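You operate a simulated robot arm through the tools that you are given. There is no shell and no other tool. Be economical: measure what you need, move in short steps, check, and stop when the job is done.

The job below is to be done with a simulated two-armed robot. You get a single attempt, and the scene is never put back.

Task
Drain the small cell into the blue tub and stand it on top of the cell stand.
Fine: push the tub under the spout; hold the cell while you open and shut its yellow lever; spill nothing.
Where things are to end (x, y in the base frame): blue tub within 2.5 cm of [52, -20]; small cell within 6 cm of [61, 2].

It is judged by the outcome, as a careful person would: the job done as asked, and still so three seconds after it is handed in. It fails if anything else is knocked over, pushed out of place, dropped, spilled or broken.

Robot
Two 7-joint arms with two-finger parallel grippers on one trunk, on a base that drives. Base frame: it is fixed to the floor where the robot stands at the start and does not move with it; the origin is under the middle of the robot, x ahead of it, y to its left, z up. Units: cm, rad, N and s.
The left shoulder is at the start at [6, 14.3, 92.6], the right one opposite. With the tool pointing down near the work surface each hand reaches from about 10 to 66 cm from the robot's upright axis, wherever it stands, measured 20 degrees to its own side. Places, roughly: small cell drain lever [50, -20, 100]; top of the cell stand [70, 10, 90]. Payload 1.57 kg a hand.
Tool frame (each hand has its own): the origin (TCP) lies between the finger pads and is the grasp point; the fingertips stand 3 cm ahead of it; z points along the fingers, y is the line along which they close. The gripper opens to 11 cm. The fingers are 2.4 cm wide and 1.2 cm thick; the gripper's body (4.8 by 11.2 cm) begins 7.8 cm behind the TCP.
Orientation is that of the tool frame in the base frame, as [roll, pitch, yaw] about the fixed x, y, z axes, in that order (R = Rz(yaw) Ry(pitch) Rx(roll)). With the fingers straight down and closing along the base's y, the tool's x points along the base's -x, its y along +y and its z along -z.

Tools
- The arms move only by the tool play_rows. It takes "left_steps", "right_steps" or both (then of equal length, played together; a hand with none holds still); each is a list of rows, each a list of 3 entries, a list of its own where there are three numbers: the shift along the tool's x, y, z in cm, then the turn, a rotation vector about the tool's x, y, z in rad, then the gripper command, from -1 (fully open) to 1 (shut), values between in proportion. In form: [[[tx, ty, tz], [ax, ay, az], claw], ...]. A call has 1 to 8 rows; each row is the pose to reach, as a shift and turn from the pose commanded when the call began, along the tool's axes at that moment. Rows are played at 5 a second. More than 5 cm and 0.15 rad between two rows, or a gripper value outside its range, and nothing of the call is played. A pose out of reach is approached as far as the arm can. The call stops where the force on the tool passes 40 N (or 10 N more than at its start, if that is more) or the arm is blocked; 0.2 s more then pass. The fingers move at their own pace (about 4.5 cm/s each) and stop on an object; they squeeze with about 39 N. The grip force told is the motor's: it shows also when the fingers shut on nothing. Time passes only in rows, and 0.2 s behind the last, so rows that repeat a pose let the fingers close. The reply holds the time, the measured pose of the TCP, the force on the tool along the base axes, the opening and the grip force, in the units named above and with some noise, with the torque about the TCP (base axes, N m) and any sound that the robot's microphone picked up.
- Cameras (640 x 400 px; columns grow to the right, rows downward): "scene" is now at [3.82, 0.34, 152.71]; the picture's right is [0.05, -1.00, -0.00], its down [-0.76, -0.04, -0.65] and it looks along [0.65, 0.03, -0.76] (base axes); focal length 278 px, centre (320, 200). "left" rides on the left gripper at [7, -1.6, -14.1] in its tool frame; the picture's right is [0.23, 0.97, 0.00], its down [-0.85, 0.20, -0.48] and it looks along [-0.47, 0.11, 0.88] (tool axes); focal length 222 px, centre (320, 200). "right" rides on the right gripper at [7, 1.6, -14.1] in its tool frame; the picture's right is [-0.23, 0.97, 0.00], its down [-0.86, -0.20, -0.48] and it looks along [-0.47, -0.11, 0.88] (tool axes); focal length 222 px, centre (320, 200). There is no depth. A picture from a camera that has moved, and an enlarged one, comes with that camera's place and axes in the base frame and with its lens. The place of the scene camera against the robot may be out by one fixed shift of up to 1.8 cm in any direction.
- snapshot(camera): a new picture of that camera. The clock stands still meanwhile.
- lift_body(by): slides the trunk up (or, below 0, down) by that many cm; the arms and the scene camera ride with it, the base frame stays. It gives what a move gives, with no picture.
- drive_base(legs): drives the robot by 1 to 6 legs, each [ahead, left, turn to the left] in cm, cm and rad, along the robot's own axes; the way and the turn of a leg run together, so that a leg with both is an arc; at most 150 cm and 3.142 rad a leg. The arms and the cameras ride along, it lands a little off, and it stops where it bumps. It gives what a move gives.
- aim_head(pan, tilt): turns the head with the scene camera to pan (to the left, within 1.501 rad either way) and tilt (down, from -0.506 to 1.204), counted from straight ahead of the robot. It gives what a move gives.
- close_up(camera, box): a new picture of the part [left, top, right, bottom] of that camera's present view, enlarged. The clock stands still meanwhile.
- job_done(): hands the job in; it is judged then, once.

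Go step by step. Nothing tells you exact positions but the pictures and the camera data: compare them with the known pose of the tool, close in by small moves and look again before you grip or let go. The budget is 120 turns and 92 pictures, counting those below and the enlarged ones. Unless the task says otherwise, let go and move clear before handing in, and close with one line.

The tools are called after "Request:" as a command line: name --argument value ..., lists and objects as JSON in quotes. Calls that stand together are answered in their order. play_rows: Moves the arms, as the interface text tells. Its arguments: {"type":"object","properties":{"left_steps":{"type":"array"},"right_steps":{"type":"array"}},"required":[]} The other tools are called the same way: lift_body (by) slides the trunk up or down; drive_base (legs) drives the base; aim_head (pan, tilt) turns the head that bears the scene camera; snapshot (camera) takes a picture; close_up (camera, box) takes an enlarged picture of a part of a camera's view; job_done () hands the job in.

At the start:

```text
time_s: 0.0
left_position: [59.8, 3.63, 100.05]
left_orientation: [-3.141, -0.001, 3.142]
left_wrist_force: [-0.3, -0.2, 0.1]
left_wrist_torque: [-0.02, 0.02, 0.01]
left_finger_gap: 11.02
left_grip_force: 0.0
right_position: [46.72, -28.94, 100.0]
right_orientation: [3.141, 0.001, 3.14]
right_wrist_force: [-0.1, 0.9, 0.0]
right_wrist_torque: [-0.05, 0.02, 0.05]
right_finger_gap: 11.0
right_grip_force: 0.0
trunk travel left (down, up): [-52.5, 6.5]
robot x, y, heading: [-0.38, 0.09, 0.001]
head pan, tilt: [0.054, 0.86]
```

scene: 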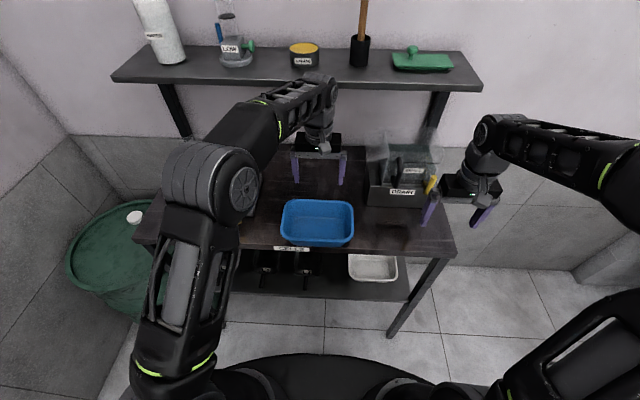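
right: 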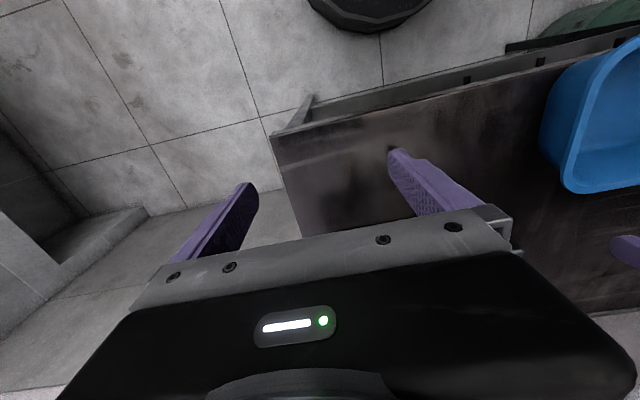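
left: 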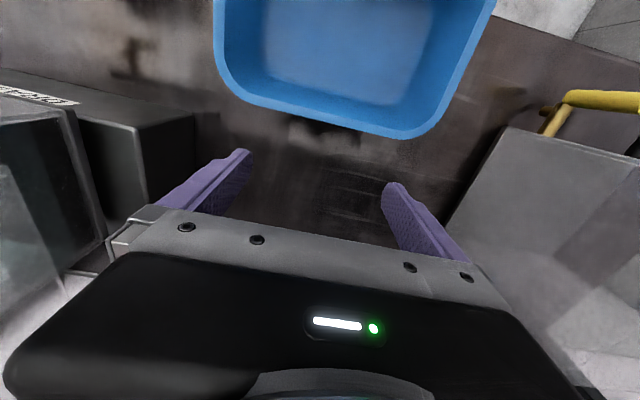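

I see a table with a blue tub and a glass/grey cell with a yellow lever on the right side; I want enlarged views before planning.

Request:
close_up --camera "scene" --box '[340, 100, 520, 240]'

Request:
close_up --camera "scene" --box '[200, 120, 440, 300]'

```text
2.86 times, centred on (430, 170) of scene
camera zoom: at [3.82, 0.34, 152.71], right [0.05, -1.0, 0.0], down [-0.76, -0.04, -0.65], along [0.65, 0.03, -0.76], focal length 793 px, centre (6, 286)
```

zoom: 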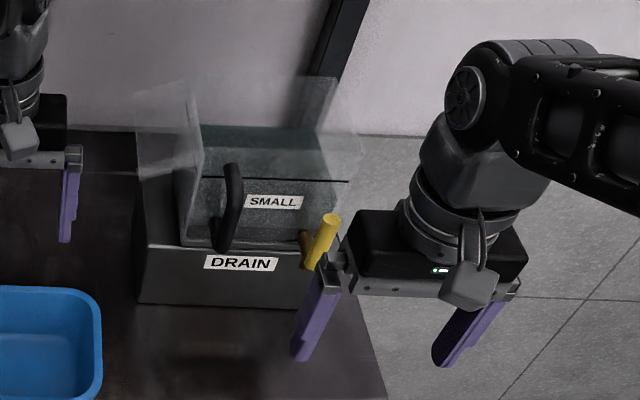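

```text
2.22 times, centred on (320, 210) of scene
camera zoom: at [3.82, 0.34, 152.71], right [0.05, -1.0, 0.0], down [-0.76, -0.04, -0.65], along [0.65, 0.03, -0.76], focal length 617 px, centre (320, 178)
```

zoom: 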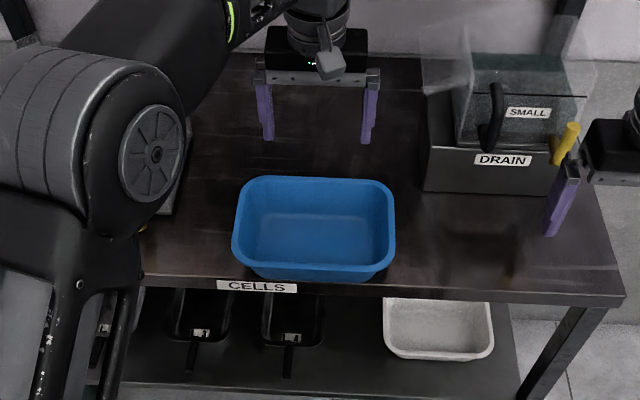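

The left arm hides the area at the left where there is another yellow lever. I raise both hands straight up and look again.

Request:
play_rows --left_steps '[[[0, 0, -5], [0, 0, 0], -1], [[0, 0, -10], [0, 0, 0], -1], [[4, 0, -13], [0, 0, 0], -1], [[8, 0, -15], [0, 0, 0], -1], [[12, 0, -15], [0, 0, 0], -1], [[16, 0, -15], [0, 0, 0], -1]]' --right_steps '[[[0, -2, -4], [0, 0, 0], -1], [[0, -4, -8], [0, 0, 0], -1], [[0, -4, -12], [0, 0, 0], -1], [[4, -4, -12], [0, 0, 0], -1], [[8, -4, -12], [0, 0, 0], -1], [[10, -4, -12], [0, 0, 0], -1]]'

Request:
snapshot --camera "scene"

Request:
snapshot --camera "left"

Request:
snapshot --camera "right"

```text
time_s: 1.4
left_position: [46.54, 7.27, 111.32]
left_orientation: [3.138, 0.0, -3.139]
left_wrist_force: [0.3, 1.4, -0.6]
left_wrist_torque: [-0.01, 0.07, 0.01]
left_finger_gap: 11.0
left_grip_force: 0.0
left hand out of reach, approached as far as the arm can: row 1, 2, 3, 4, 5, 6
right_position: [36.87, -32.66, 111.73]
right_orientation: [3.14, -0.005, -3.126]
right_wrist_force: [-3.2, -5.8, 1.7]
right_wrist_torque: [0.66, -0.32, 0.0]
right_finger_gap: 11.0
right_grip_force: 0.1
right hand out of reach, approached as far as the arm can: row 3, 4
trunk travel left (down, up): [-52.5, 6.5]
robot x, y, heading: [-0.07, 0.16, -0.004]
head pan, tilt: [0.054, 0.86]
```

```text
86 pictures are left
camera scene: at [3.91, 0.11, 152.71], right [0.05, -1.0, 0.0], down [-0.76, -0.04, -0.65], along [0.65, 0.04, -0.76], focal length 278 px, centre (320, 200)
```

scene: 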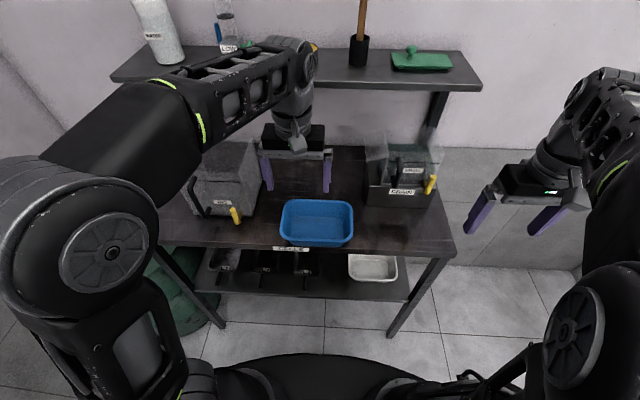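

```text
85 pictures are left
camera left: at [39.53, 5.52, 125.48], right [-0.23, 0.97, 0.0], down [0.86, 0.2, 0.48], along [0.47, 0.11, -0.88], focal length 222 px, centre (320, 200)
```

left: 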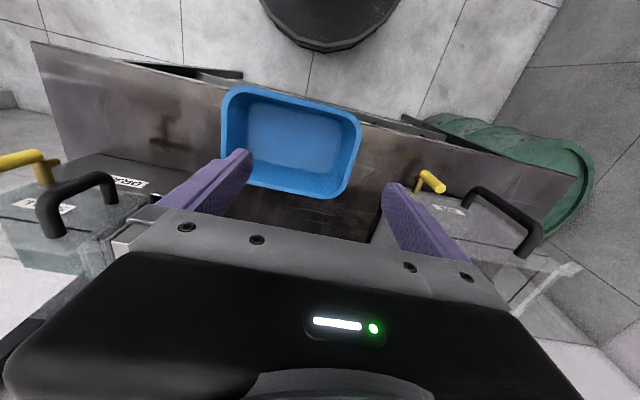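

```text
84 pictures are left
camera right: at [29.94, -31.25, 125.89], right [0.21, 0.98, 0.0], down [0.86, -0.19, 0.47], along [0.46, -0.1, -0.88], focal length 222 px, centre (320, 200)
```

right: 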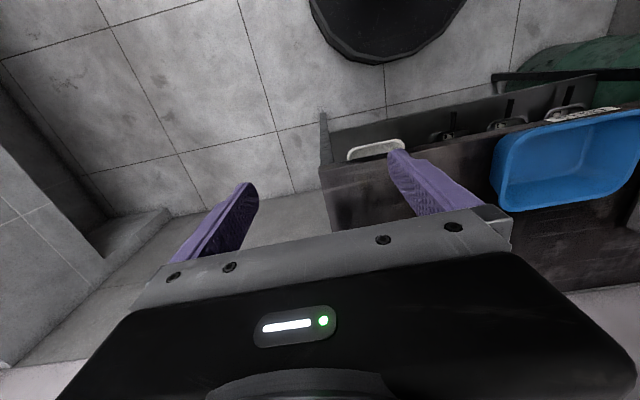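

I see the small cell (black handle, yellow lever) on the DRAIN rack at the right, and a larger cell at the left. I clear the left arm out of the view to look for the cell stand.

Request:
play_rows --left_steps '[[[5, 0, 0], [0, 0, 0], -1], [[10, 0, 0], [0, 0, 0], -1], [[14, 3, 0], [0, 0, 0], -1], [[18, 6, 0], [0, 0, 0], -1], [[20, 10, 0], [0, 0, 0], -1], [[22, 14, 0], [0, 0, 0], -1], [[24, 18, 0], [0, 0, 0], -1]]'

Request:
snapshot --camera "scene"

```text
time_s: 3.0
left_position: [24.45, 24.71, 107.9]
left_orientation: [3.14, 0.0, 3.139]
left_wrist_force: [0.1, 0.9, -0.7]
left_wrist_torque: [-0.01, 0.01, -0.02]
left_finger_gap: 11.0
left_grip_force: 0.0
left hand out of reach, approached as far as the arm can: row 3, 4, 5, 6, 7
right_position: [36.59, -32.98, 111.96]
right_orientation: [-3.141, -0.001, -3.141]
right_wrist_force: [-0.1, -0.2, -0.8]
right_wrist_torque: [-0.01, 0.02, 0.0]
right_finger_gap: 11.0
right_grip_force: 0.1
trunk travel left (down, up): [-52.5, 6.5]
robot x, y, heading: [0.07, 0.05, -0.003]
head pan, tilt: [0.054, 0.86]
```

```text
83 pictures are left
camera scene: at [3.77, 0.32, 152.72], right [0.05, -1.0, 0.0], down [-0.76, -0.04, -0.65], along [0.65, 0.03, -0.76], focal length 278 px, centre (320, 200)
```

scene: 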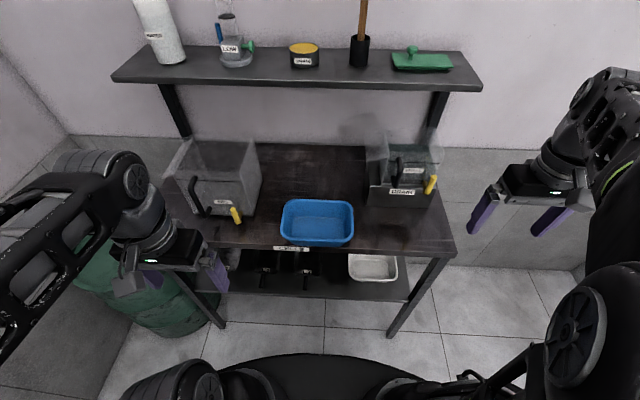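

Request:
close_up --camera "scene" --box '[150, 120, 310, 250]'

Request:
close_up --camera "scene" --box '[340, 110, 460, 220]'

Request:
close_up --camera "scene" --box '[220, 220, 430, 310]'

```text
3.08 times, centred on (230, 185) of scene
camera zoom: at [3.77, 0.32, 152.72], right [0.05, -1.0, 0.0], down [-0.76, -0.04, -0.65], along [0.65, 0.03, -0.76], focal length 854 px, centre (597, 246)
```

zoom: 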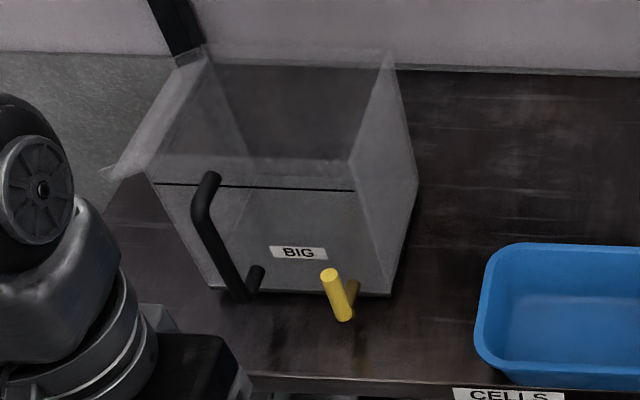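

```text
3.64 times, centred on (400, 165) of scene
camera zoom: at [3.77, 0.32, 152.72], right [0.05, -1.0, 0.0], down [-0.76, -0.04, -0.65], along [0.65, 0.03, -0.76], focal length 1009 px, centre (29, 327)
```

zoom: 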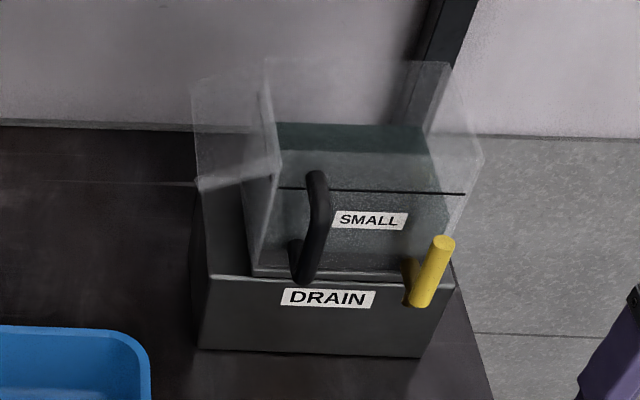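

```text
3.05 times, centred on (325, 265) of scene
camera zoom: at [3.77, 0.32, 152.72], right [0.05, -1.0, 0.0], down [-0.76, -0.04, -0.65], along [0.65, 0.03, -0.76], focal length 846 px, centre (305, 2)
```

zoom: 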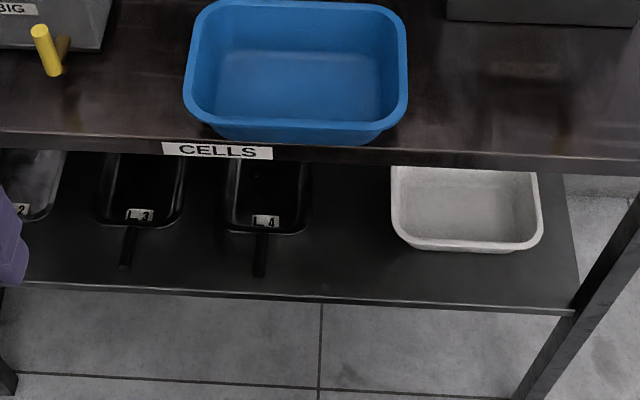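

The whole table is the CELLS stand (top z≈90), and the small cell sits on the DRAIN rack. I tilt the right hand forward 45° so its camera looks at the cell's lever and handle.

Request:
play_rows --right_steps '[[[1, 0, 0], [0, -0.14, 0], -1], [[2, 2, 0], [0, -0.28, 0], -1], [[3, 4, 0], [0, -0.42, 0], -1], [[4, 6, 1], [0, -0.56, 0], -1], [[4, 8, 2], [0, -0.7, 0], -1], [[4, 8, 3], [0, -0.785, 0], -1]]'

Request:
snapshot --camera "right"

```text
time_s: 4.0
left_position: [24.52, 24.8, 107.92]
left_orientation: [-3.141, 0.002, 3.14]
left_wrist_force: [0.1, 0.1, -0.2]
left_wrist_torque: [0.02, -0.04, 0.0]
left_finger_gap: 11.0
left_grip_force: 0.1
right_position: [34.41, -26.3, 107.87]
right_orientation: [2.86, 0.484, 3.0]
right_wrist_force: [-1.1, -0.4, -0.5]
right_wrist_torque: [-0.03, -0.01, 0.03]
right_finger_gap: 11.02
right_grip_force: 0.1
right hand out of reach, approached as far as the arm can: row 4, 5
trunk travel left (down, up): [-52.5, 6.5]
robot x, y, heading: [-0.02, 0.04, -0.008]
head pan, tilt: [0.054, 0.86]
stopped in row 5 (right hand): the arm was blocked; the commanded pose is now the measured one
```

```text
79 pictures are left
camera right: at [21.48, -26.92, 117.11], right [0.21, 0.92, 0.34], down [0.52, -0.4, 0.76], along [0.83, 0.02, -0.56], focal length 222 px, centre (320, 200)
```

right: 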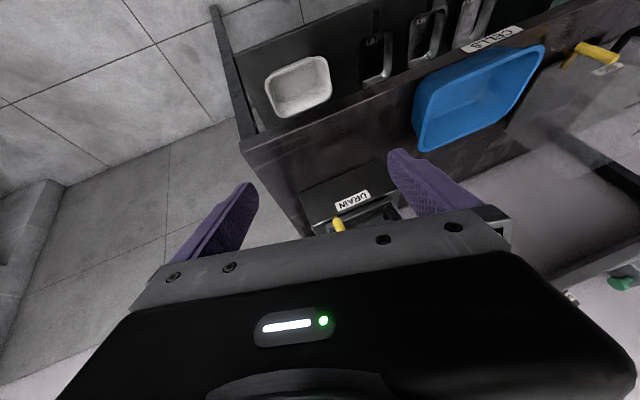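

The hand is too folded here to look from close range. I back the base off and lower the trunk so the scene camera sees the cell's front.

Request:
drive_base --legs '[[-30, 0, 0]]'

Request:
lift_body --by -42

Request:
aim_head --pan -0.2 --tilt 0.2

Request:
snapshot --camera "scene"

```text
time_s: 6.1
left_position: [-5.25, 24.84, 107.8]
left_orientation: [-3.14, 0.003, -3.138]
left_wrist_force: [0.7, 0.0, 0.3]
left_wrist_torque: [0.02, -0.01, -0.02]
left_finger_gap: 11.01
left_grip_force: 0.1
right_position: [4.74, -26.13, 107.89]
right_orientation: [2.863, 0.485, 3.003]
right_wrist_force: [-0.9, -0.2, -0.4]
right_wrist_torque: [0.0, 0.0, -0.01]
right_finger_gap: 10.98
right_grip_force: 0.1
trunk travel left (down, up): [-52.5, 6.5]
robot x, y, heading: [-29.95, 0.18, 0.003]
head pan, tilt: [0.054, 0.86]
```

```text
refused: -42 is not a number from -40 to 40
```

```text
time_s: 7.1
left_position: [-5.2, 24.73, 107.8]
left_orientation: [-3.14, 0.0, -3.138]
left_wrist_force: [-0.6, -0.5, 0.3]
left_wrist_torque: [-0.01, 0.02, 0.02]
left_finger_gap: 10.99
left_grip_force: 0.0
right_position: [5.01, -26.28, 107.8]
right_orientation: [2.859, 0.483, 3.003]
right_wrist_force: [-0.2, -0.2, 0.2]
right_wrist_torque: [0.02, -0.02, 0.0]
right_finger_gap: 10.98
right_grip_force: 0.0
trunk travel left (down, up): [-52.5, 6.5]
robot x, y, heading: [-29.49, -0.06, 0.006]
head pan, tilt: [-0.201, 0.201]
```

```text
78 pictures are left
camera scene: at [-24.46, -1.95, 158.56], right [-0.2, -0.98, 0.0], down [-0.2, 0.04, -0.98], along [0.96, -0.19, -0.2], focal length 278 px, centre (320, 200)
```

scene: 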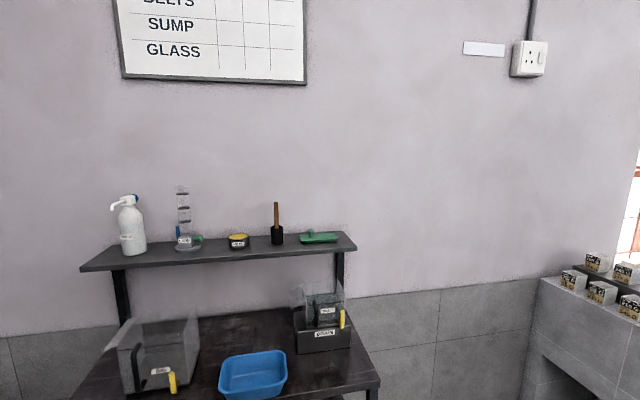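

Now lower the trunk.

Request:
lift_body --by -40

Request:
snapshot --camera "scene"

```text
time_s: 10.9
left_position: [-5.12, 24.76, 67.84]
left_orientation: [-3.141, -0.002, -3.138]
left_wrist_force: [0.0, -0.2, -0.4]
left_wrist_torque: [0.02, 0.0, 0.02]
left_finger_gap: 11.01
left_grip_force: 0.0
right_position: [5.03, -26.29, 67.91]
right_orientation: [2.861, 0.485, 3.004]
right_wrist_force: [0.1, -0.5, -0.3]
right_wrist_torque: [0.0, 0.01, -0.03]
right_finger_gap: 11.0
right_grip_force: 0.1
trunk travel left (down, up): [-12.5, 46.5]
robot x, y, heading: [-29.58, -0.19, 0.002]
head pan, tilt: [-0.201, 0.201]
```

```text
77 pictures are left
camera scene: at [-24.47, -1.95, 118.57], right [-0.2, -0.98, 0.0], down [-0.2, 0.04, -0.98], along [0.96, -0.19, -0.2], focal length 278 px, centre (320, 200)
```

scene: 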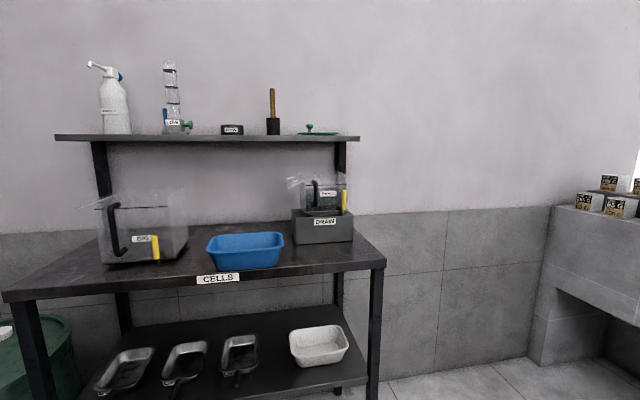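

Request:
close_up --camera "scene" --box '[275, 165, 365, 255]'

Request:
close_up --camera "scene" --box '[80, 180, 210, 280]'

```text
4.44 times, centred on (320, 210) of scene
camera zoom: at [-24.47, -1.95, 118.57], right [-0.2, -0.98, 0.0], down [-0.2, 0.04, -0.98], along [0.96, -0.19, -0.2], focal length 1233 px, centre (320, 156)
```

zoom: 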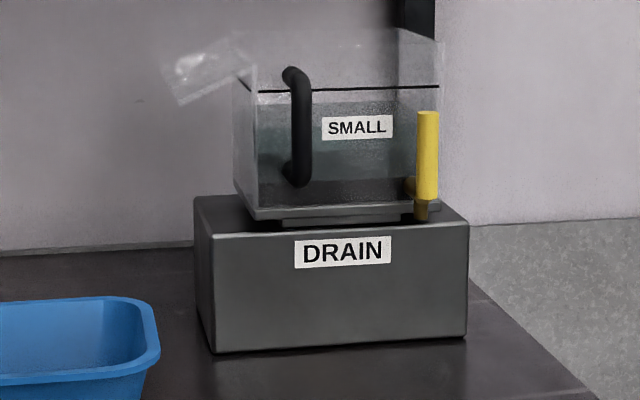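

```text
4.00 times, centred on (145, 230) of scene
camera zoom: at [-24.47, -1.95, 118.57], right [-0.2, -0.98, 0.0], down [-0.2, 0.04, -0.98], along [0.96, -0.19, -0.2], focal length 1110 px, centre (1020, 80)
```

zoom: 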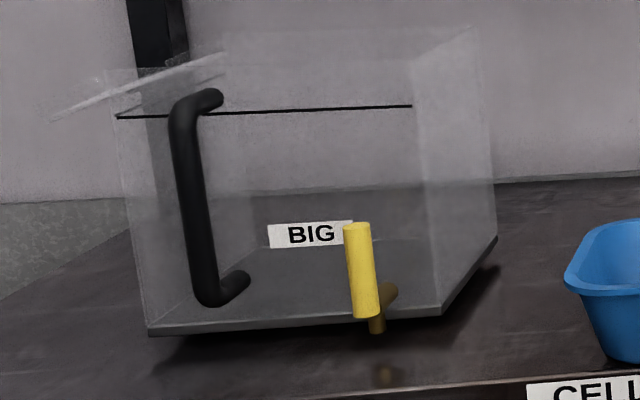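

Clear view: the cell has a vertical black handle on its front left, and the yellow lever (vertical = shut) with the spout beneath at the front right, roughly [53,-25]. The tub sits near [48,3]. I go back up and forward, with a view down at the table.

Request:
lift_body --by 40

Request:
drive_base --legs '[[22, 0, 0]]'

Request:
aim_head --pan -0.1 --tilt 0.8

Request:
play_rows --left_steps '[[[-5, 0, 0], [0, 0, 0], -1], [[-10, 0, 0], [0, 0, 0], -1], [[-15, -2, 0], [0, 0, 0], -1], [[-20, -4, 0], [0, 0, 0], -1], [[-24, -6, 0], [0, 0, 0], -0.5], [[-26, -8, 2], [0, 0, 0], -0.5]]'

Request:
snapshot --camera "scene"

Request:
snapshot --camera "left"

```text
time_s: 14.8
left_position: [-5.18, 24.83, 107.78]
left_orientation: [-3.141, 0.001, -3.139]
left_wrist_force: [1.0, 0.9, 0.3]
left_wrist_torque: [-0.02, 0.02, 0.0]
left_finger_gap: 11.0
left_grip_force: 0.1
right_position: [4.9, -26.21, 107.92]
right_orientation: [2.863, 0.486, 3.003]
right_wrist_force: [-1.1, -0.1, 0.4]
right_wrist_torque: [-0.01, 0.01, 0.0]
right_finger_gap: 10.99
right_grip_force: 0.1
trunk travel left (down, up): [-52.5, 6.5]
robot x, y, heading: [-29.52, -0.05, 0.004]
head pan, tilt: [-0.201, 0.201]
```

```text
time_s: 16.5
left_position: [17.0, 24.8, 107.76]
left_orientation: [-3.141, -0.001, -3.14]
left_wrist_force: [0.5, 0.3, 0.0]
left_wrist_torque: [0.02, 0.05, 0.02]
left_finger_gap: 10.98
left_grip_force: 0.0
right_position: [27.17, -26.2, 107.85]
right_orientation: [2.863, 0.482, 3.004]
right_wrist_force: [1.0, 0.6, -0.3]
right_wrist_torque: [-0.01, 0.04, 0.0]
right_finger_gap: 11.01
right_grip_force: 0.0
trunk travel left (down, up): [-52.5, 6.5]
robot x, y, heading: [-7.62, -0.55, 0.002]
head pan, tilt: [-0.201, 0.201]
```

```text
time_s: 17.5
left_position: [17.07, 24.84, 107.81]
left_orientation: [-3.141, 0.002, -3.139]
left_wrist_force: [-0.1, -0.2, 0.5]
left_wrist_torque: [-0.02, 0.0, 0.01]
left_finger_gap: 10.98
left_grip_force: 0.0
right_position: [26.96, -26.19, 107.9]
right_orientation: [2.862, 0.483, 3.001]
right_wrist_force: [0.4, 0.4, -0.8]
right_wrist_torque: [0.0, 0.02, 0.01]
right_finger_gap: 11.0
right_grip_force: 0.1
trunk travel left (down, up): [-52.5, 6.5]
robot x, y, heading: [-7.52, 0.11, 0.003]
head pan, tilt: [-0.099, 0.799]
```

```text
refused: row 3 steps farther than a row can; nothing moved
```

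```text
74 pictures are left
camera scene: at [-3.51, -0.84, 153.21], right [-0.1, -1.0, 0.0], down [-0.71, 0.07, -0.7], along [0.69, -0.07, -0.72], focal length 278 px, centre (320, 200)
```

scene: 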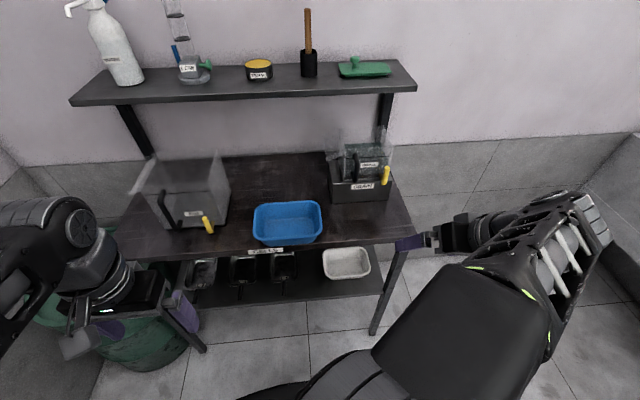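

```text
73 pictures are left
camera left: at [10.03, 23.1, 122.02], right [-0.23, 0.97, 0.0], down [0.85, 0.2, 0.48], along [0.47, 0.11, -0.88], focal length 222 px, centre (320, 200)
```

left: 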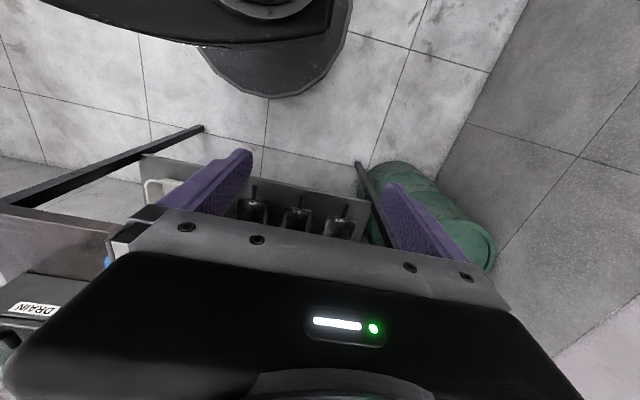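

The left hand goes above the tub's left rim, with fingers partly open, so I can compare it with the pictures.

Request:
play_rows --left_steps '[[[-3.8, -1.55, 0], [0, 0, 0], -0.5], [[-7.6, -3.1, 0], [0, 0, 0], 0], [[-11.4, -4.6, 0], [0, 0, 0], 0.27], [[-15.2, -6.2, 0], [0, 0, 0], 0.27], [[-19, -7.8, 0], [0, 0, 0], 0.27], [[-22.8, -9.3, 0], [0, 0, 0], 0.27], [[-26.6, -10.9, 0], [0, 0, 0], 0.27], [[-30.6, -12.4, 0], [0, 0, 0], 0.27]]'

Request:
snapshot --camera "left"

Request:
snapshot --camera "scene"

```text
time_s: 19.3
left_position: [47.65, 11.98, 107.88]
left_orientation: [-3.141, 0.001, 3.14]
left_wrist_force: [-0.2, -0.9, 0.0]
left_wrist_torque: [0.14, -0.01, 0.02]
left_finger_gap: 4.04
left_grip_force: 0.1
right_position: [27.04, -26.42, 107.9]
right_orientation: [2.86, 0.483, 2.999]
right_wrist_force: [-0.2, -0.2, -0.6]
right_wrist_torque: [0.01, 0.02, 0.01]
right_finger_gap: 11.0
right_grip_force: 0.0
trunk travel left (down, up): [-52.5, 6.5]
robot x, y, heading: [-7.32, 0.03, 0.001]
head pan, tilt: [-0.099, 0.799]
```

```text
72 pictures are left
camera left: at [40.73, 10.37, 122.13], right [-0.22, 0.97, 0.0], down [0.85, 0.2, 0.48], along [0.47, 0.11, -0.88], focal length 222 px, centre (320, 200)
```

left: 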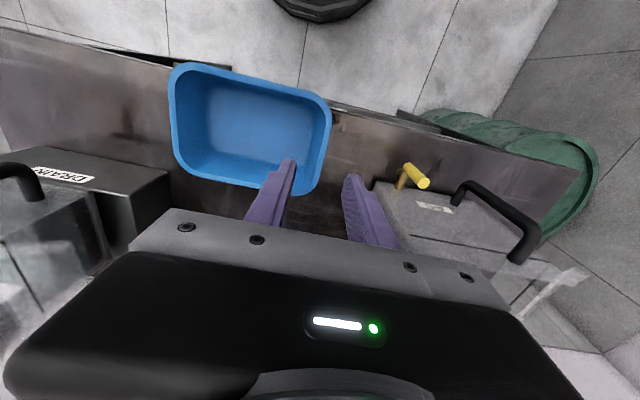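

```text
71 pictures are left
camera scene: at [-3.44, -1.21, 153.19], right [-0.1, -1.0, 0.0], down [-0.71, 0.07, -0.7], along [0.69, -0.07, -0.72], focal length 278 px, centre (320, 200)
```

scene: 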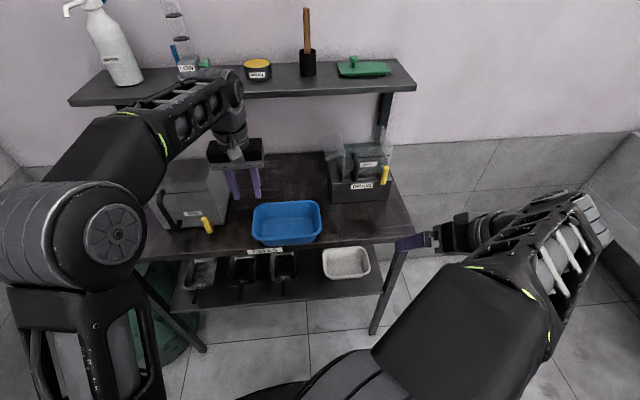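

The left-hand camera puts the tub centre near [48.2, 4], rim's left side at y≈12.6. I lower the hand with one finger inside and one outside.

Request:
play_rows --left_steps '[[[-0.3, 0.6, 3.5], [0, 0, 0], 0.27], [[-0.3, 0.6, 7], [0, 0, 0], 0.27]]'

Request:
snapshot --camera "left"

Request:
close_up --camera "scene" --box '[180, 130, 350, 260]'

```text
time_s: 19.9
left_position: [48.04, 12.97, 100.84]
left_orientation: [-3.141, 0.0, -3.14]
left_wrist_force: [0.1, -0.8, -0.1]
left_wrist_torque: [0.01, 0.01, 0.01]
left_finger_gap: 4.0
left_grip_force: 0.1
right_position: [27.05, -26.11, 107.81]
right_orientation: [2.862, 0.485, 3.005]
right_wrist_force: [0.0, -0.9, 0.4]
right_wrist_torque: [0.01, 0.0, 0.03]
right_finger_gap: 11.01
right_grip_force: 0.1
trunk travel left (down, up): [-52.5, 6.5]
robot x, y, heading: [-7.77, 0.05, 0.005]
head pan, tilt: [-0.099, 0.799]
```

```text
70 pictures are left
camera left: at [41.14, 11.38, 114.99], right [-0.23, 0.97, 0.0], down [0.85, 0.2, 0.48], along [0.47, 0.11, -0.88], focal length 222 px, centre (320, 200)
```

left: 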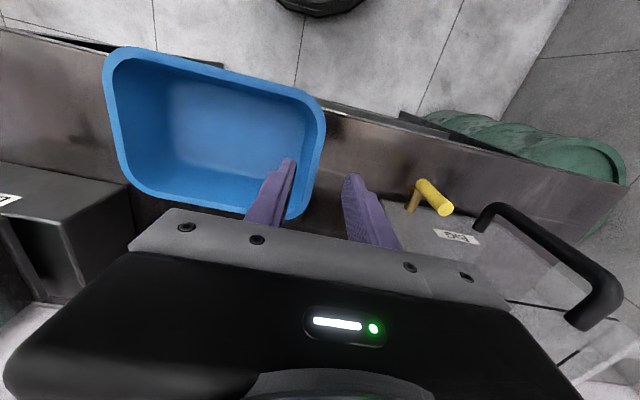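

```text
3.08 times, centred on (265, 195) of scene
camera zoom: at [-3.47, -0.79, 153.21], right [-0.1, -1.0, 0.0], down [-0.71, 0.07, -0.7], along [0.69, -0.07, -0.72], focal length 854 px, centre (489, 215)
```

zoom: 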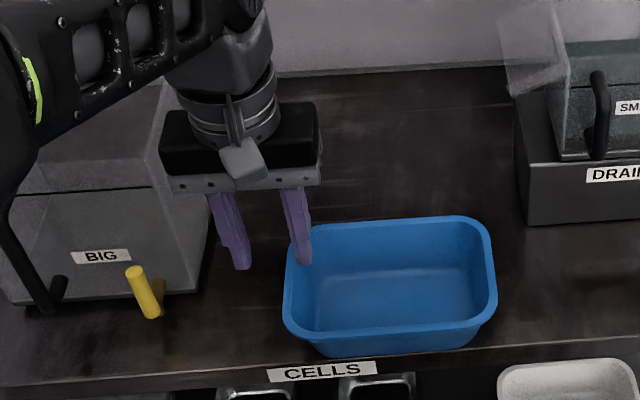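

The rim is at z≈95, with the rim's left side at y≈12.5 and the tub's centre about [48.8, 3.6]. I descend so the tips are about 2 cm below the rim, then close.

Request:
play_rows --left_steps '[[[0, -0.5, 2.5], [0, 0, 0], 0.27], [[0, -0.5, 4.6], [0, 0, 0], 0.27], [[0, -0.5, 4.6], [0, 0, 0], 1], [[0, -0.5, 4.6], [0, 0, 0], 1], [[0, -0.5, 4.6], [0, 0, 0], 1]]'

Request:
snapshot --camera "left"

```text
time_s: 21.1
left_position: [47.87, 12.62, 96.12]
left_orientation: [3.141, 0.0, 3.141]
left_wrist_force: [1.3, 0.5, -0.1]
left_wrist_torque: [-0.17, -0.09, 0.11]
left_finger_gap: 0.41
left_grip_force: 20.2
right_position: [26.98, -26.14, 107.85]
right_orientation: [2.86, 0.485, 3.003]
right_wrist_force: [0.9, -0.4, 0.4]
right_wrist_torque: [-0.01, -0.01, 0.04]
right_finger_gap: 10.99
right_grip_force: 0.1
trunk travel left (down, up): [-52.5, 6.5]
robot x, y, heading: [-7.64, 0.22, -0.0]
head pan, tilt: [-0.099, 0.799]
```

```text
68 pictures are left
camera left: at [41.06, 10.88, 110.39], right [-0.23, 0.97, 0.0], down [0.85, 0.2, 0.48], along [0.47, 0.11, -0.88], focal length 222 px, centre (320, 200)
```

left: 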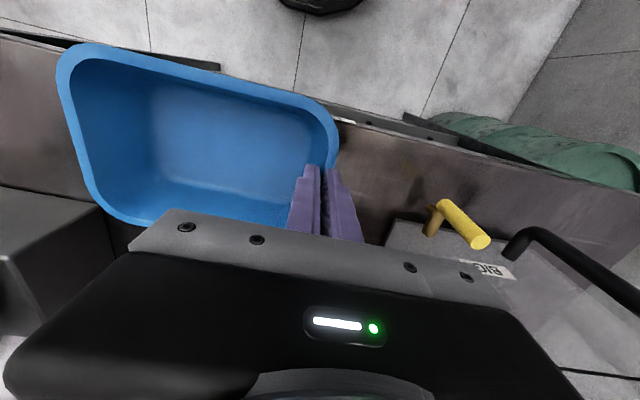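

The tub's wall is gripped. I slide the tub along the table toward [51, -20.3] in small steps, keeping clear of the rack (front at x≈58).

Request:
play_rows --left_steps '[[[-0.8, -3, 0], [0, 0, 0], 1], [[-1.5, -6, 0], [0, 0, 0], 1], [[-2.3, -9, 0], [0, 0, 0], 1], [[-2.3, -12, 0], [0, 0, 0], 1], [[-2.3, -15, 0], [0, 0, 0], 1], [[-2.3, -18, 0], [0, 0, 0], 1], [[-2.3, -18, 0], [0, 0, 0], 1]]'

Request:
snapshot --camera "left"

Request:
snapshot --camera "scene"

```text
time_s: 22.7
left_position: [50.16, -5.43, 96.26]
left_orientation: [3.141, -0.002, -3.139]
left_wrist_force: [-0.7, 0.7, 0.7]
left_wrist_torque: [-0.21, 0.09, -0.15]
left_finger_gap: 0.36
left_grip_force: 24.4
right_position: [26.9, -26.2, 107.83]
right_orientation: [2.86, 0.483, 3.002]
right_wrist_force: [-0.1, 0.2, 0.0]
right_wrist_torque: [0.01, 0.01, -0.01]
right_finger_gap: 10.99
right_grip_force: 0.1
trunk travel left (down, up): [-52.5, 6.5]
robot x, y, heading: [-7.29, 0.06, 0.002]
head pan, tilt: [-0.099, 0.799]
```

```text
67 pictures are left
camera left: at [43.25, -7.16, 110.4], right [-0.23, 0.97, 0.0], down [0.85, 0.2, 0.48], along [0.47, 0.11, -0.88], focal length 222 px, centre (320, 200)
```

left: 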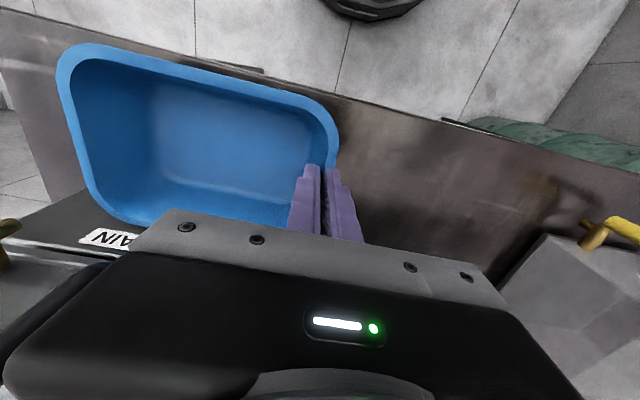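

```text
66 pictures are left
camera scene: at [-3.49, -0.82, 153.2], right [-0.1, -1.0, 0.0], down [-0.71, 0.07, -0.7], along [0.69, -0.07, -0.72], focal length 278 px, centre (320, 200)
```

scene: 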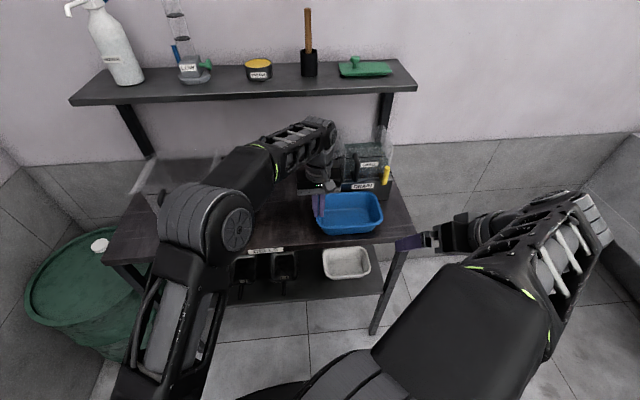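

The tub follows cleanly. I go a further 4.8 cm (hand stays just clear of the cell's handle).

Request:
play_rows --left_steps '[[[0, -2.5, 0], [0, 0, 0], 1], [[0, -4.8, 0], [0, 0, 0], 1], [[0, -4.8, 0], [0, 0, 0], 1]]'

Request:
snapshot --camera "left"

Request:
close_up --camera "scene" --box '[290, 120, 430, 250]'

```text
time_s: 23.5
left_position: [50.16, -10.18, 96.26]
left_orientation: [-3.141, 0.001, -3.139]
left_wrist_force: [-0.7, -0.3, 3.8]
left_wrist_torque: [-0.17, -0.01, -0.15]
left_finger_gap: 0.37
left_grip_force: 24.9
right_position: [27.01, -26.09, 107.96]
right_orientation: [2.861, 0.484, 3.002]
right_wrist_force: [0.3, 0.6, 1.1]
right_wrist_torque: [-0.01, 0.01, 0.01]
right_finger_gap: 10.99
right_grip_force: 0.0
trunk travel left (down, up): [-52.5, 6.5]
robot x, y, heading: [-8.21, -0.21, 0.002]
head pan, tilt: [-0.099, 0.799]
```

```text
65 pictures are left
camera left: at [43.28, -11.93, 110.41], right [-0.23, 0.97, 0.0], down [0.85, 0.2, 0.48], along [0.47, 0.11, -0.88], focal length 222 px, centre (320, 200)
```

left: 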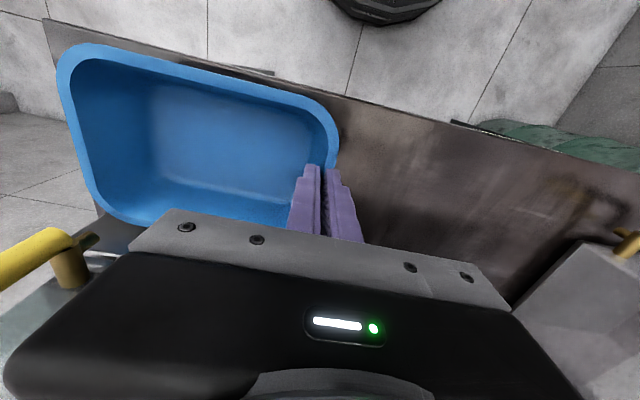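

```text
3.08 times, centred on (360, 185) of scene
camera zoom: at [-3.51, -0.83, 153.2], right [-0.1, -1.0, 0.0], down [-0.71, 0.07, -0.7], along [0.69, -0.07, -0.72], focal length 854 px, centre (197, 246)
```

zoom: 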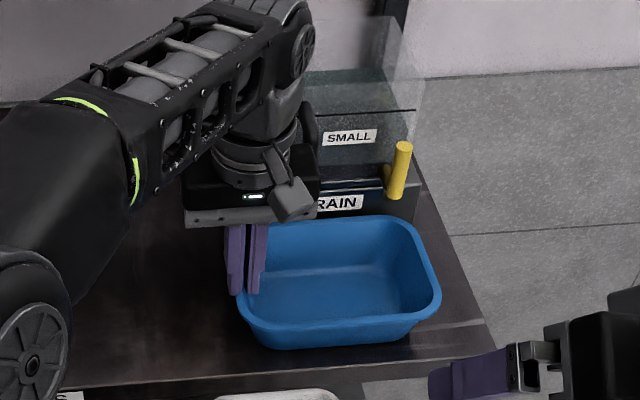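

The tub centre is now about [50.6,-18.9] and the spout about [55,-23.5]. I nudge the tub 0.9 cm further in x, then release and raise the hand.

Request:
play_rows --left_steps '[[[-0.5, 0, 0], [0, 0, 0], 1], [[-0.9, -0.2, 0], [0, 0, 0], 1], [[-0.9, -0.2, 0], [0, 0, 0], 1]]'

Request:
close_up --camera "scene" --box '[290, 120, 430, 250]'

```text
time_s: 24.3
left_position: [51.16, -10.48, 96.27]
left_orientation: [3.141, 0.001, -3.14]
left_wrist_force: [0.2, 0.2, 3.5]
left_wrist_torque: [-0.2, 0.12, -0.16]
left_finger_gap: 0.37
left_grip_force: 24.4
right_position: [27.03, -26.19, 107.87]
right_orientation: [2.86, 0.486, 3.002]
right_wrist_force: [0.1, 0.4, -0.1]
right_wrist_torque: [0.01, 0.01, -0.01]
right_finger_gap: 11.0
right_grip_force: 0.0
trunk travel left (down, up): [-52.5, 6.5]
robot x, y, heading: [-7.48, -0.14, -0.003]
head pan, tilt: [-0.099, 0.799]
```

```text
3.08 times, centred on (360, 185) of scene
camera zoom: at [-3.52, -0.84, 153.2], right [-0.1, -1.0, 0.0], down [-0.71, 0.07, -0.7], along [0.69, -0.07, -0.72], focal length 854 px, centre (197, 246)
```

zoom: 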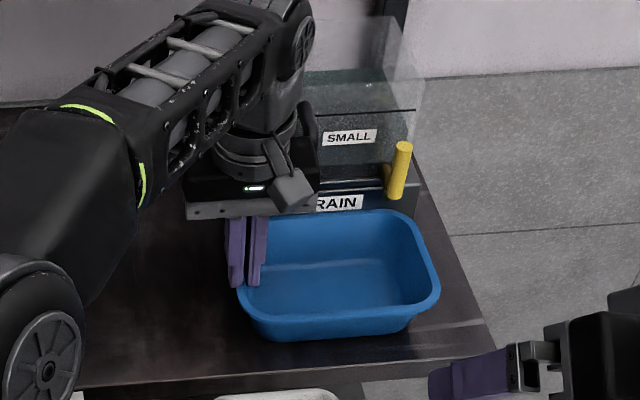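

The tub is placed. I release it, rise and retreat, turning the left hand toward the cell handle.

Request:
play_rows --left_steps '[[[0, 0, 0], [0, 0, 0], 0.27], [[0, 0, 0], [0, 0, 0], 0.27], [[0, 0, -4], [0, 0, 0], 0.27], [[0, 1, -8], [0, 0, 0], 0.27], [[3, 4, -9.5], [0, 0, 0.12], 0.1], [[6, 6, -10], [0, 0, 0.24], 0], [[9, 8, -10], [0, 0, 0.36], 0], [[11, 9, -10], [0, 0, 0.436], 0]]'

Request:
snapshot --camera "scene"

```text
time_s: 26.1
left_position: [40.08, -1.44, 106.2]
left_orientation: [-3.14, 0.001, 2.707]
left_wrist_force: [0.7, 1.0, -0.3]
left_wrist_torque: [-0.04, -0.02, -0.02]
left_finger_gap: 5.49
left_grip_force: 0.1
left hand out of reach, approached as far as the arm can: row 3, 4, 5
right_position: [26.8, -26.15, 107.95]
right_orientation: [2.862, 0.484, 3.004]
right_wrist_force: [0.2, -0.2, 0.1]
right_wrist_torque: [-0.04, 0.01, 0.0]
right_finger_gap: 11.02
right_grip_force: 0.1
trunk travel left (down, up): [-52.5, 6.5]
robot x, y, heading: [-7.62, 0.1, 0.001]
head pan, tilt: [-0.099, 0.799]
```

```text
62 pictures are left
camera scene: at [-3.52, -0.75, 153.2], right [-0.1, -1.0, 0.0], down [-0.71, 0.07, -0.7], along [0.69, -0.07, -0.72], focal length 278 px, centre (320, 200)
```

scene: 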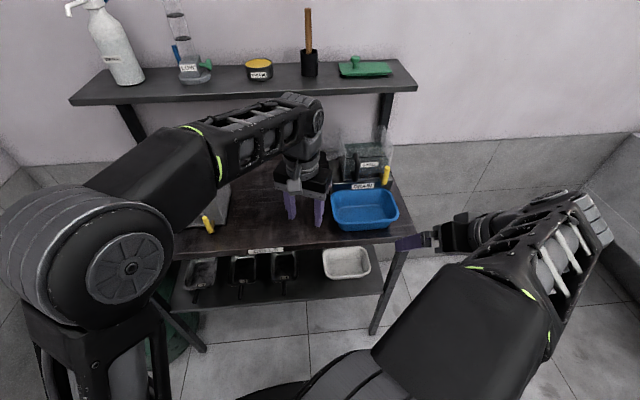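

Raise the trunk a bit for reach, then pitch the left hand 45° forward in place.

Request:
lift_body --by 6

Request:
play_rows --left_steps '[[[0, 0, 1], [0, -0.14, 0], 0], [[0, 0, 2], [0, -0.28, 0], 0], [[0, 0, 3], [0, -0.42, 0], 0], [[0, 0, 4], [0, -0.56, 0], 0], [[0, 0, 4], [0, -0.7, 0], 0], [[0, 0, 4], [0, -0.785, 0], 0]]'

Request:
snapshot --camera "left"

```text
time_s: 27.1
left_position: [40.19, -1.45, 112.05]
left_orientation: [-3.141, 0.001, 2.71]
left_wrist_force: [-0.2, 0.3, -0.3]
left_wrist_torque: [-0.03, 0.0, 0.02]
left_finger_gap: 5.52
left_grip_force: 0.0
right_position: [26.92, -26.1, 113.82]
right_orientation: [2.861, 0.483, 3.002]
right_wrist_force: [-0.3, -0.1, 0.2]
right_wrist_torque: [0.01, 0.0, 0.03]
right_finger_gap: 11.03
right_grip_force: 0.1
trunk travel left (down, up): [-58.5, 0.5]
robot x, y, heading: [-7.61, -0.14, 0.005]
head pan, tilt: [-0.099, 0.799]
```

```text
time_s: 28.5
left_position: [40.18, -1.48, 108.15]
left_orientation: [-3.137, 0.786, 2.708]
left_wrist_force: [-0.8, 1.0, 0.1]
left_wrist_torque: [0.0, -0.01, 0.01]
left_finger_gap: 5.49
left_grip_force: 0.1
right_position: [27.01, -26.13, 113.86]
right_orientation: [2.861, 0.485, 3.001]
right_wrist_force: [-0.1, 0.7, -0.4]
right_wrist_torque: [-0.03, -0.01, 0.01]
right_finger_gap: 11.0
right_grip_force: 0.1
trunk travel left (down, up): [-58.5, 0.5]
robot x, y, heading: [-7.28, 0.23, 0.004]
head pan, tilt: [-0.099, 0.799]
```

```text
61 pictures are left
camera left: at [25.93, 3.28, 113.32], right [0.26, 0.95, -0.16], down [0.33, 0.07, 0.94], along [0.91, -0.3, -0.29], focal length 222 px, centre (320, 200)
```

left: 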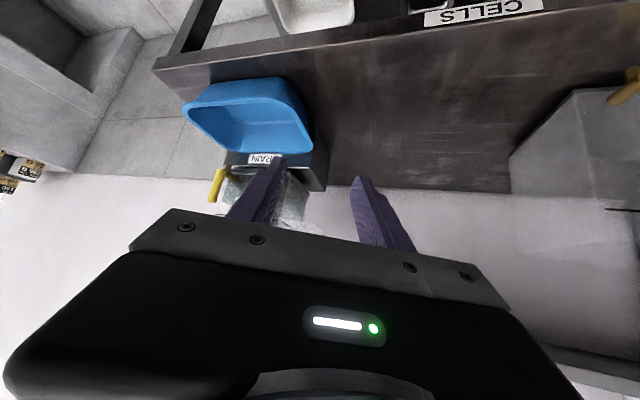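

The left camera puts the lever at about [53.7,-23.6], z 101–106, and the handle near [55.5,-15.7,104.5]. I move the left hand to a 7 cm standoff from the handle.

Request:
play_rows --left_steps '[[[-2.9, -1.6, 2.4], [0, 0, 0], 0], [[-5.8, -3.3, 4.8], [0, 0, 0], 0], [[-8.6, -4.9, 7.2], [0, 0, 0], 0], [[-11.5, -6.5, 9.65], [0, 0, 0], 0]]'

Request:
snapshot --camera "left"

Request:
close_up --camera "scene" --box '[290, 120, 430, 250]'

```text
time_s: 29.5
left_position: [50.96, -13.78, 109.47]
left_orientation: [-3.141, 0.783, 2.709]
left_wrist_force: [0.6, -0.6, -0.2]
left_wrist_torque: [0.06, -0.01, -0.01]
left_finger_gap: 5.5
left_grip_force: 0.0
right_position: [27.07, -26.19, 113.82]
right_orientation: [2.861, 0.482, 3.002]
right_wrist_force: [-0.1, -0.2, 0.3]
right_wrist_torque: [-0.01, 0.0, 0.01]
right_finger_gap: 10.99
right_grip_force: 0.2
trunk travel left (down, up): [-58.5, 0.5]
robot x, y, heading: [-7.48, 0.03, 0.004]
head pan, tilt: [-0.099, 0.799]
```

```text
60 pictures are left
camera left: at [36.82, -9.05, 114.63], right [0.26, 0.95, -0.16], down [0.33, 0.07, 0.94], along [0.91, -0.3, -0.29], focal length 222 px, centre (320, 200)
```

left: 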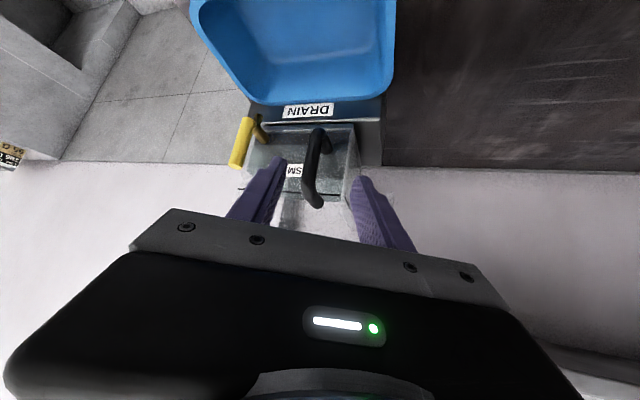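

```text
3.08 times, centred on (360, 185) of scene
camera zoom: at [-3.41, -0.93, 159.2], right [-0.1, -1.0, 0.0], down [-0.71, 0.07, -0.7], along [0.69, -0.07, -0.72], focal length 854 px, centre (197, 246)
```

zoom: 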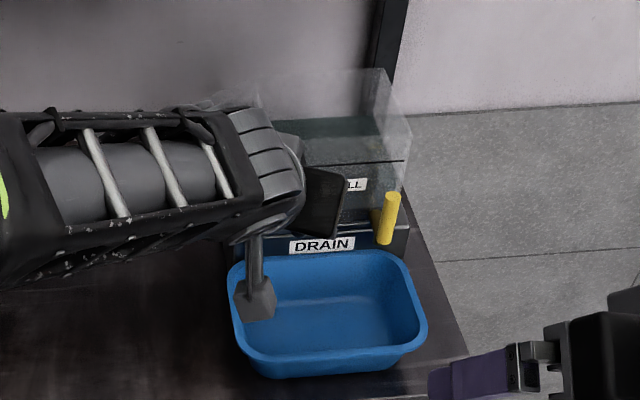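

The handle lies right between the fingers ahead. I advance 4.5 cm along the fingers with a 0.4 cm correction.

Request:
play_rows --left_steps '[[[0, -0.4, 2.2], [0, 0, 0], 0], [[0, -0.4, 4.5], [0, 0, 0], 0]]'

Request:
close_up --camera "left" --box '[200, 90, 440, 240]'

```text
time_s: 30.1
left_position: [53.61, -15.5, 106.43]
left_orientation: [-3.141, 0.784, 2.708]
left_wrist_force: [-0.1, -0.7, -0.4]
left_wrist_torque: [-0.01, -0.05, 0.0]
left_finger_gap: 5.51
left_grip_force: 0.0
right_position: [27.0, -26.09, 113.78]
right_orientation: [2.861, 0.483, 3.001]
right_wrist_force: [-0.1, 0.2, 0.3]
right_wrist_torque: [0.01, 0.02, 0.01]
right_finger_gap: 11.01
right_grip_force: 0.0
trunk travel left (down, up): [-58.5, 0.5]
robot x, y, heading: [-7.52, 0.15, 0.007]
head pan, tilt: [-0.099, 0.799]
```

```text
2.67 times, centred on (320, 165) of left
camera zoom: at [39.46, -10.64, 111.47], right [0.26, 0.95, -0.16], down [0.33, 0.07, 0.94], along [0.91, -0.3, -0.29], focal length 592 px, centre (320, 293)
```

zoom: 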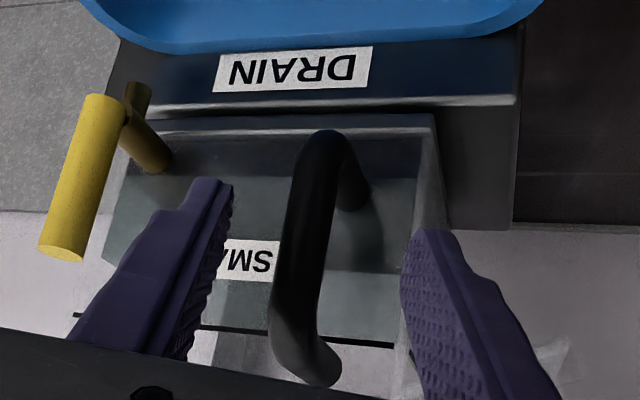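

Bar is about 2–2.5 cm ahead, slightly left. I advance, check, then close gently.

Request:
play_rows --left_steps '[[[0, -0.3, 1.2], [0, 0, 0], 0], [[0, -0.3, 2.3], [0, 0, 0], 0], [[0, -0.3, 2.3], [0, 0, 0], 0]]'

Request:
close_up --camera "left" --box '[200, 90, 440, 240]'

```text
time_s: 30.9
left_position: [54.95, -16.33, 104.69]
left_orientation: [3.141, 0.786, 2.709]
left_wrist_force: [-2.0, 0.5, 1.2]
left_wrist_torque: [0.02, -0.03, 0.07]
left_finger_gap: 5.49
left_grip_force: 0.1
right_position: [26.95, -26.34, 113.87]
right_orientation: [2.86, 0.484, 3.002]
right_wrist_force: [0.5, 0.3, -0.6]
right_wrist_torque: [0.01, 0.03, 0.01]
right_finger_gap: 11.0
right_grip_force: 0.1
trunk travel left (down, up): [-58.5, 0.5]
robot x, y, heading: [-7.71, -0.06, -0.003]
head pan, tilt: [-0.099, 0.799]
```

```text
2.67 times, centred on (320, 165) of left
camera zoom: at [40.81, -11.54, 109.83], right [0.26, 0.95, -0.16], down [0.33, 0.07, 0.94], along [0.91, -0.3, -0.29], focal length 592 px, centre (320, 293)
```

zoom: 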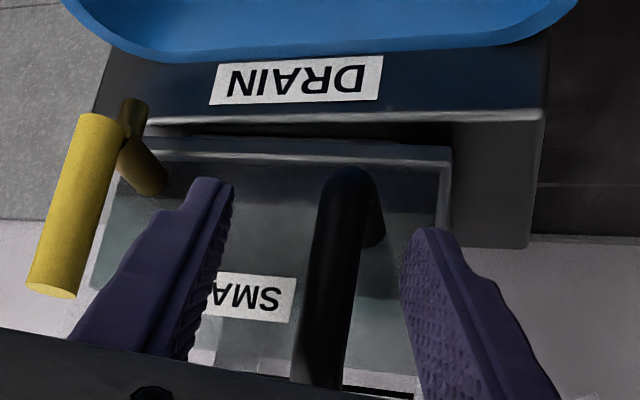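

The bar is now at the grasp point, 0.4 cm to one side. I correct and close.

Request:
play_rows --left_steps '[[[0, 0.4, 0], [0, 0, 0], 0], [[0, 0.4, 0], [0, 0, 0], 0.5], [[0, 0.4, 0], [0, 0, 0], 0.7], [[0, 0.4, 0], [0, 0, 0], 1], [[0, 0.4, 0], [0, 0, 0], 1]]'

Request:
close_up --camera "left" --box '[200, 90, 440, 240]'

```text
time_s: 32.1
left_position: [55.27, -15.62, 104.72]
left_orientation: [3.14, 0.784, 2.709]
left_wrist_force: [1.9, 3.0, 1.0]
left_wrist_torque: [0.5, -0.2, 0.39]
left_finger_gap: 1.82
left_grip_force: 28.3
right_position: [27.08, -26.14, 113.84]
right_orientation: [2.863, 0.485, 3.003]
right_wrist_force: [-0.3, -1.6, 0.9]
right_wrist_torque: [-0.01, 0.05, 0.01]
right_finger_gap: 11.01
right_grip_force: 0.0
trunk travel left (down, up): [-58.5, 0.5]
robot x, y, heading: [-7.71, 0.39, 0.009]
head pan, tilt: [-0.099, 0.799]
```

```text
2.67 times, centred on (320, 165) of left
camera zoom: at [41.06, -11.08, 109.82], right [0.26, 0.95, -0.16], down [0.33, 0.07, 0.94], along [0.91, -0.3, -0.29], focal length 592 px, centre (320, 293)
```

zoom: 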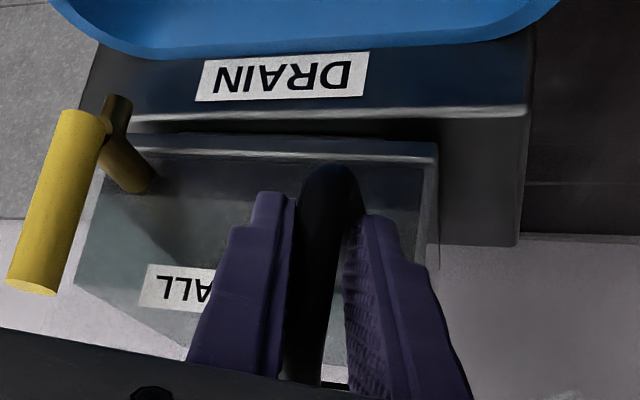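

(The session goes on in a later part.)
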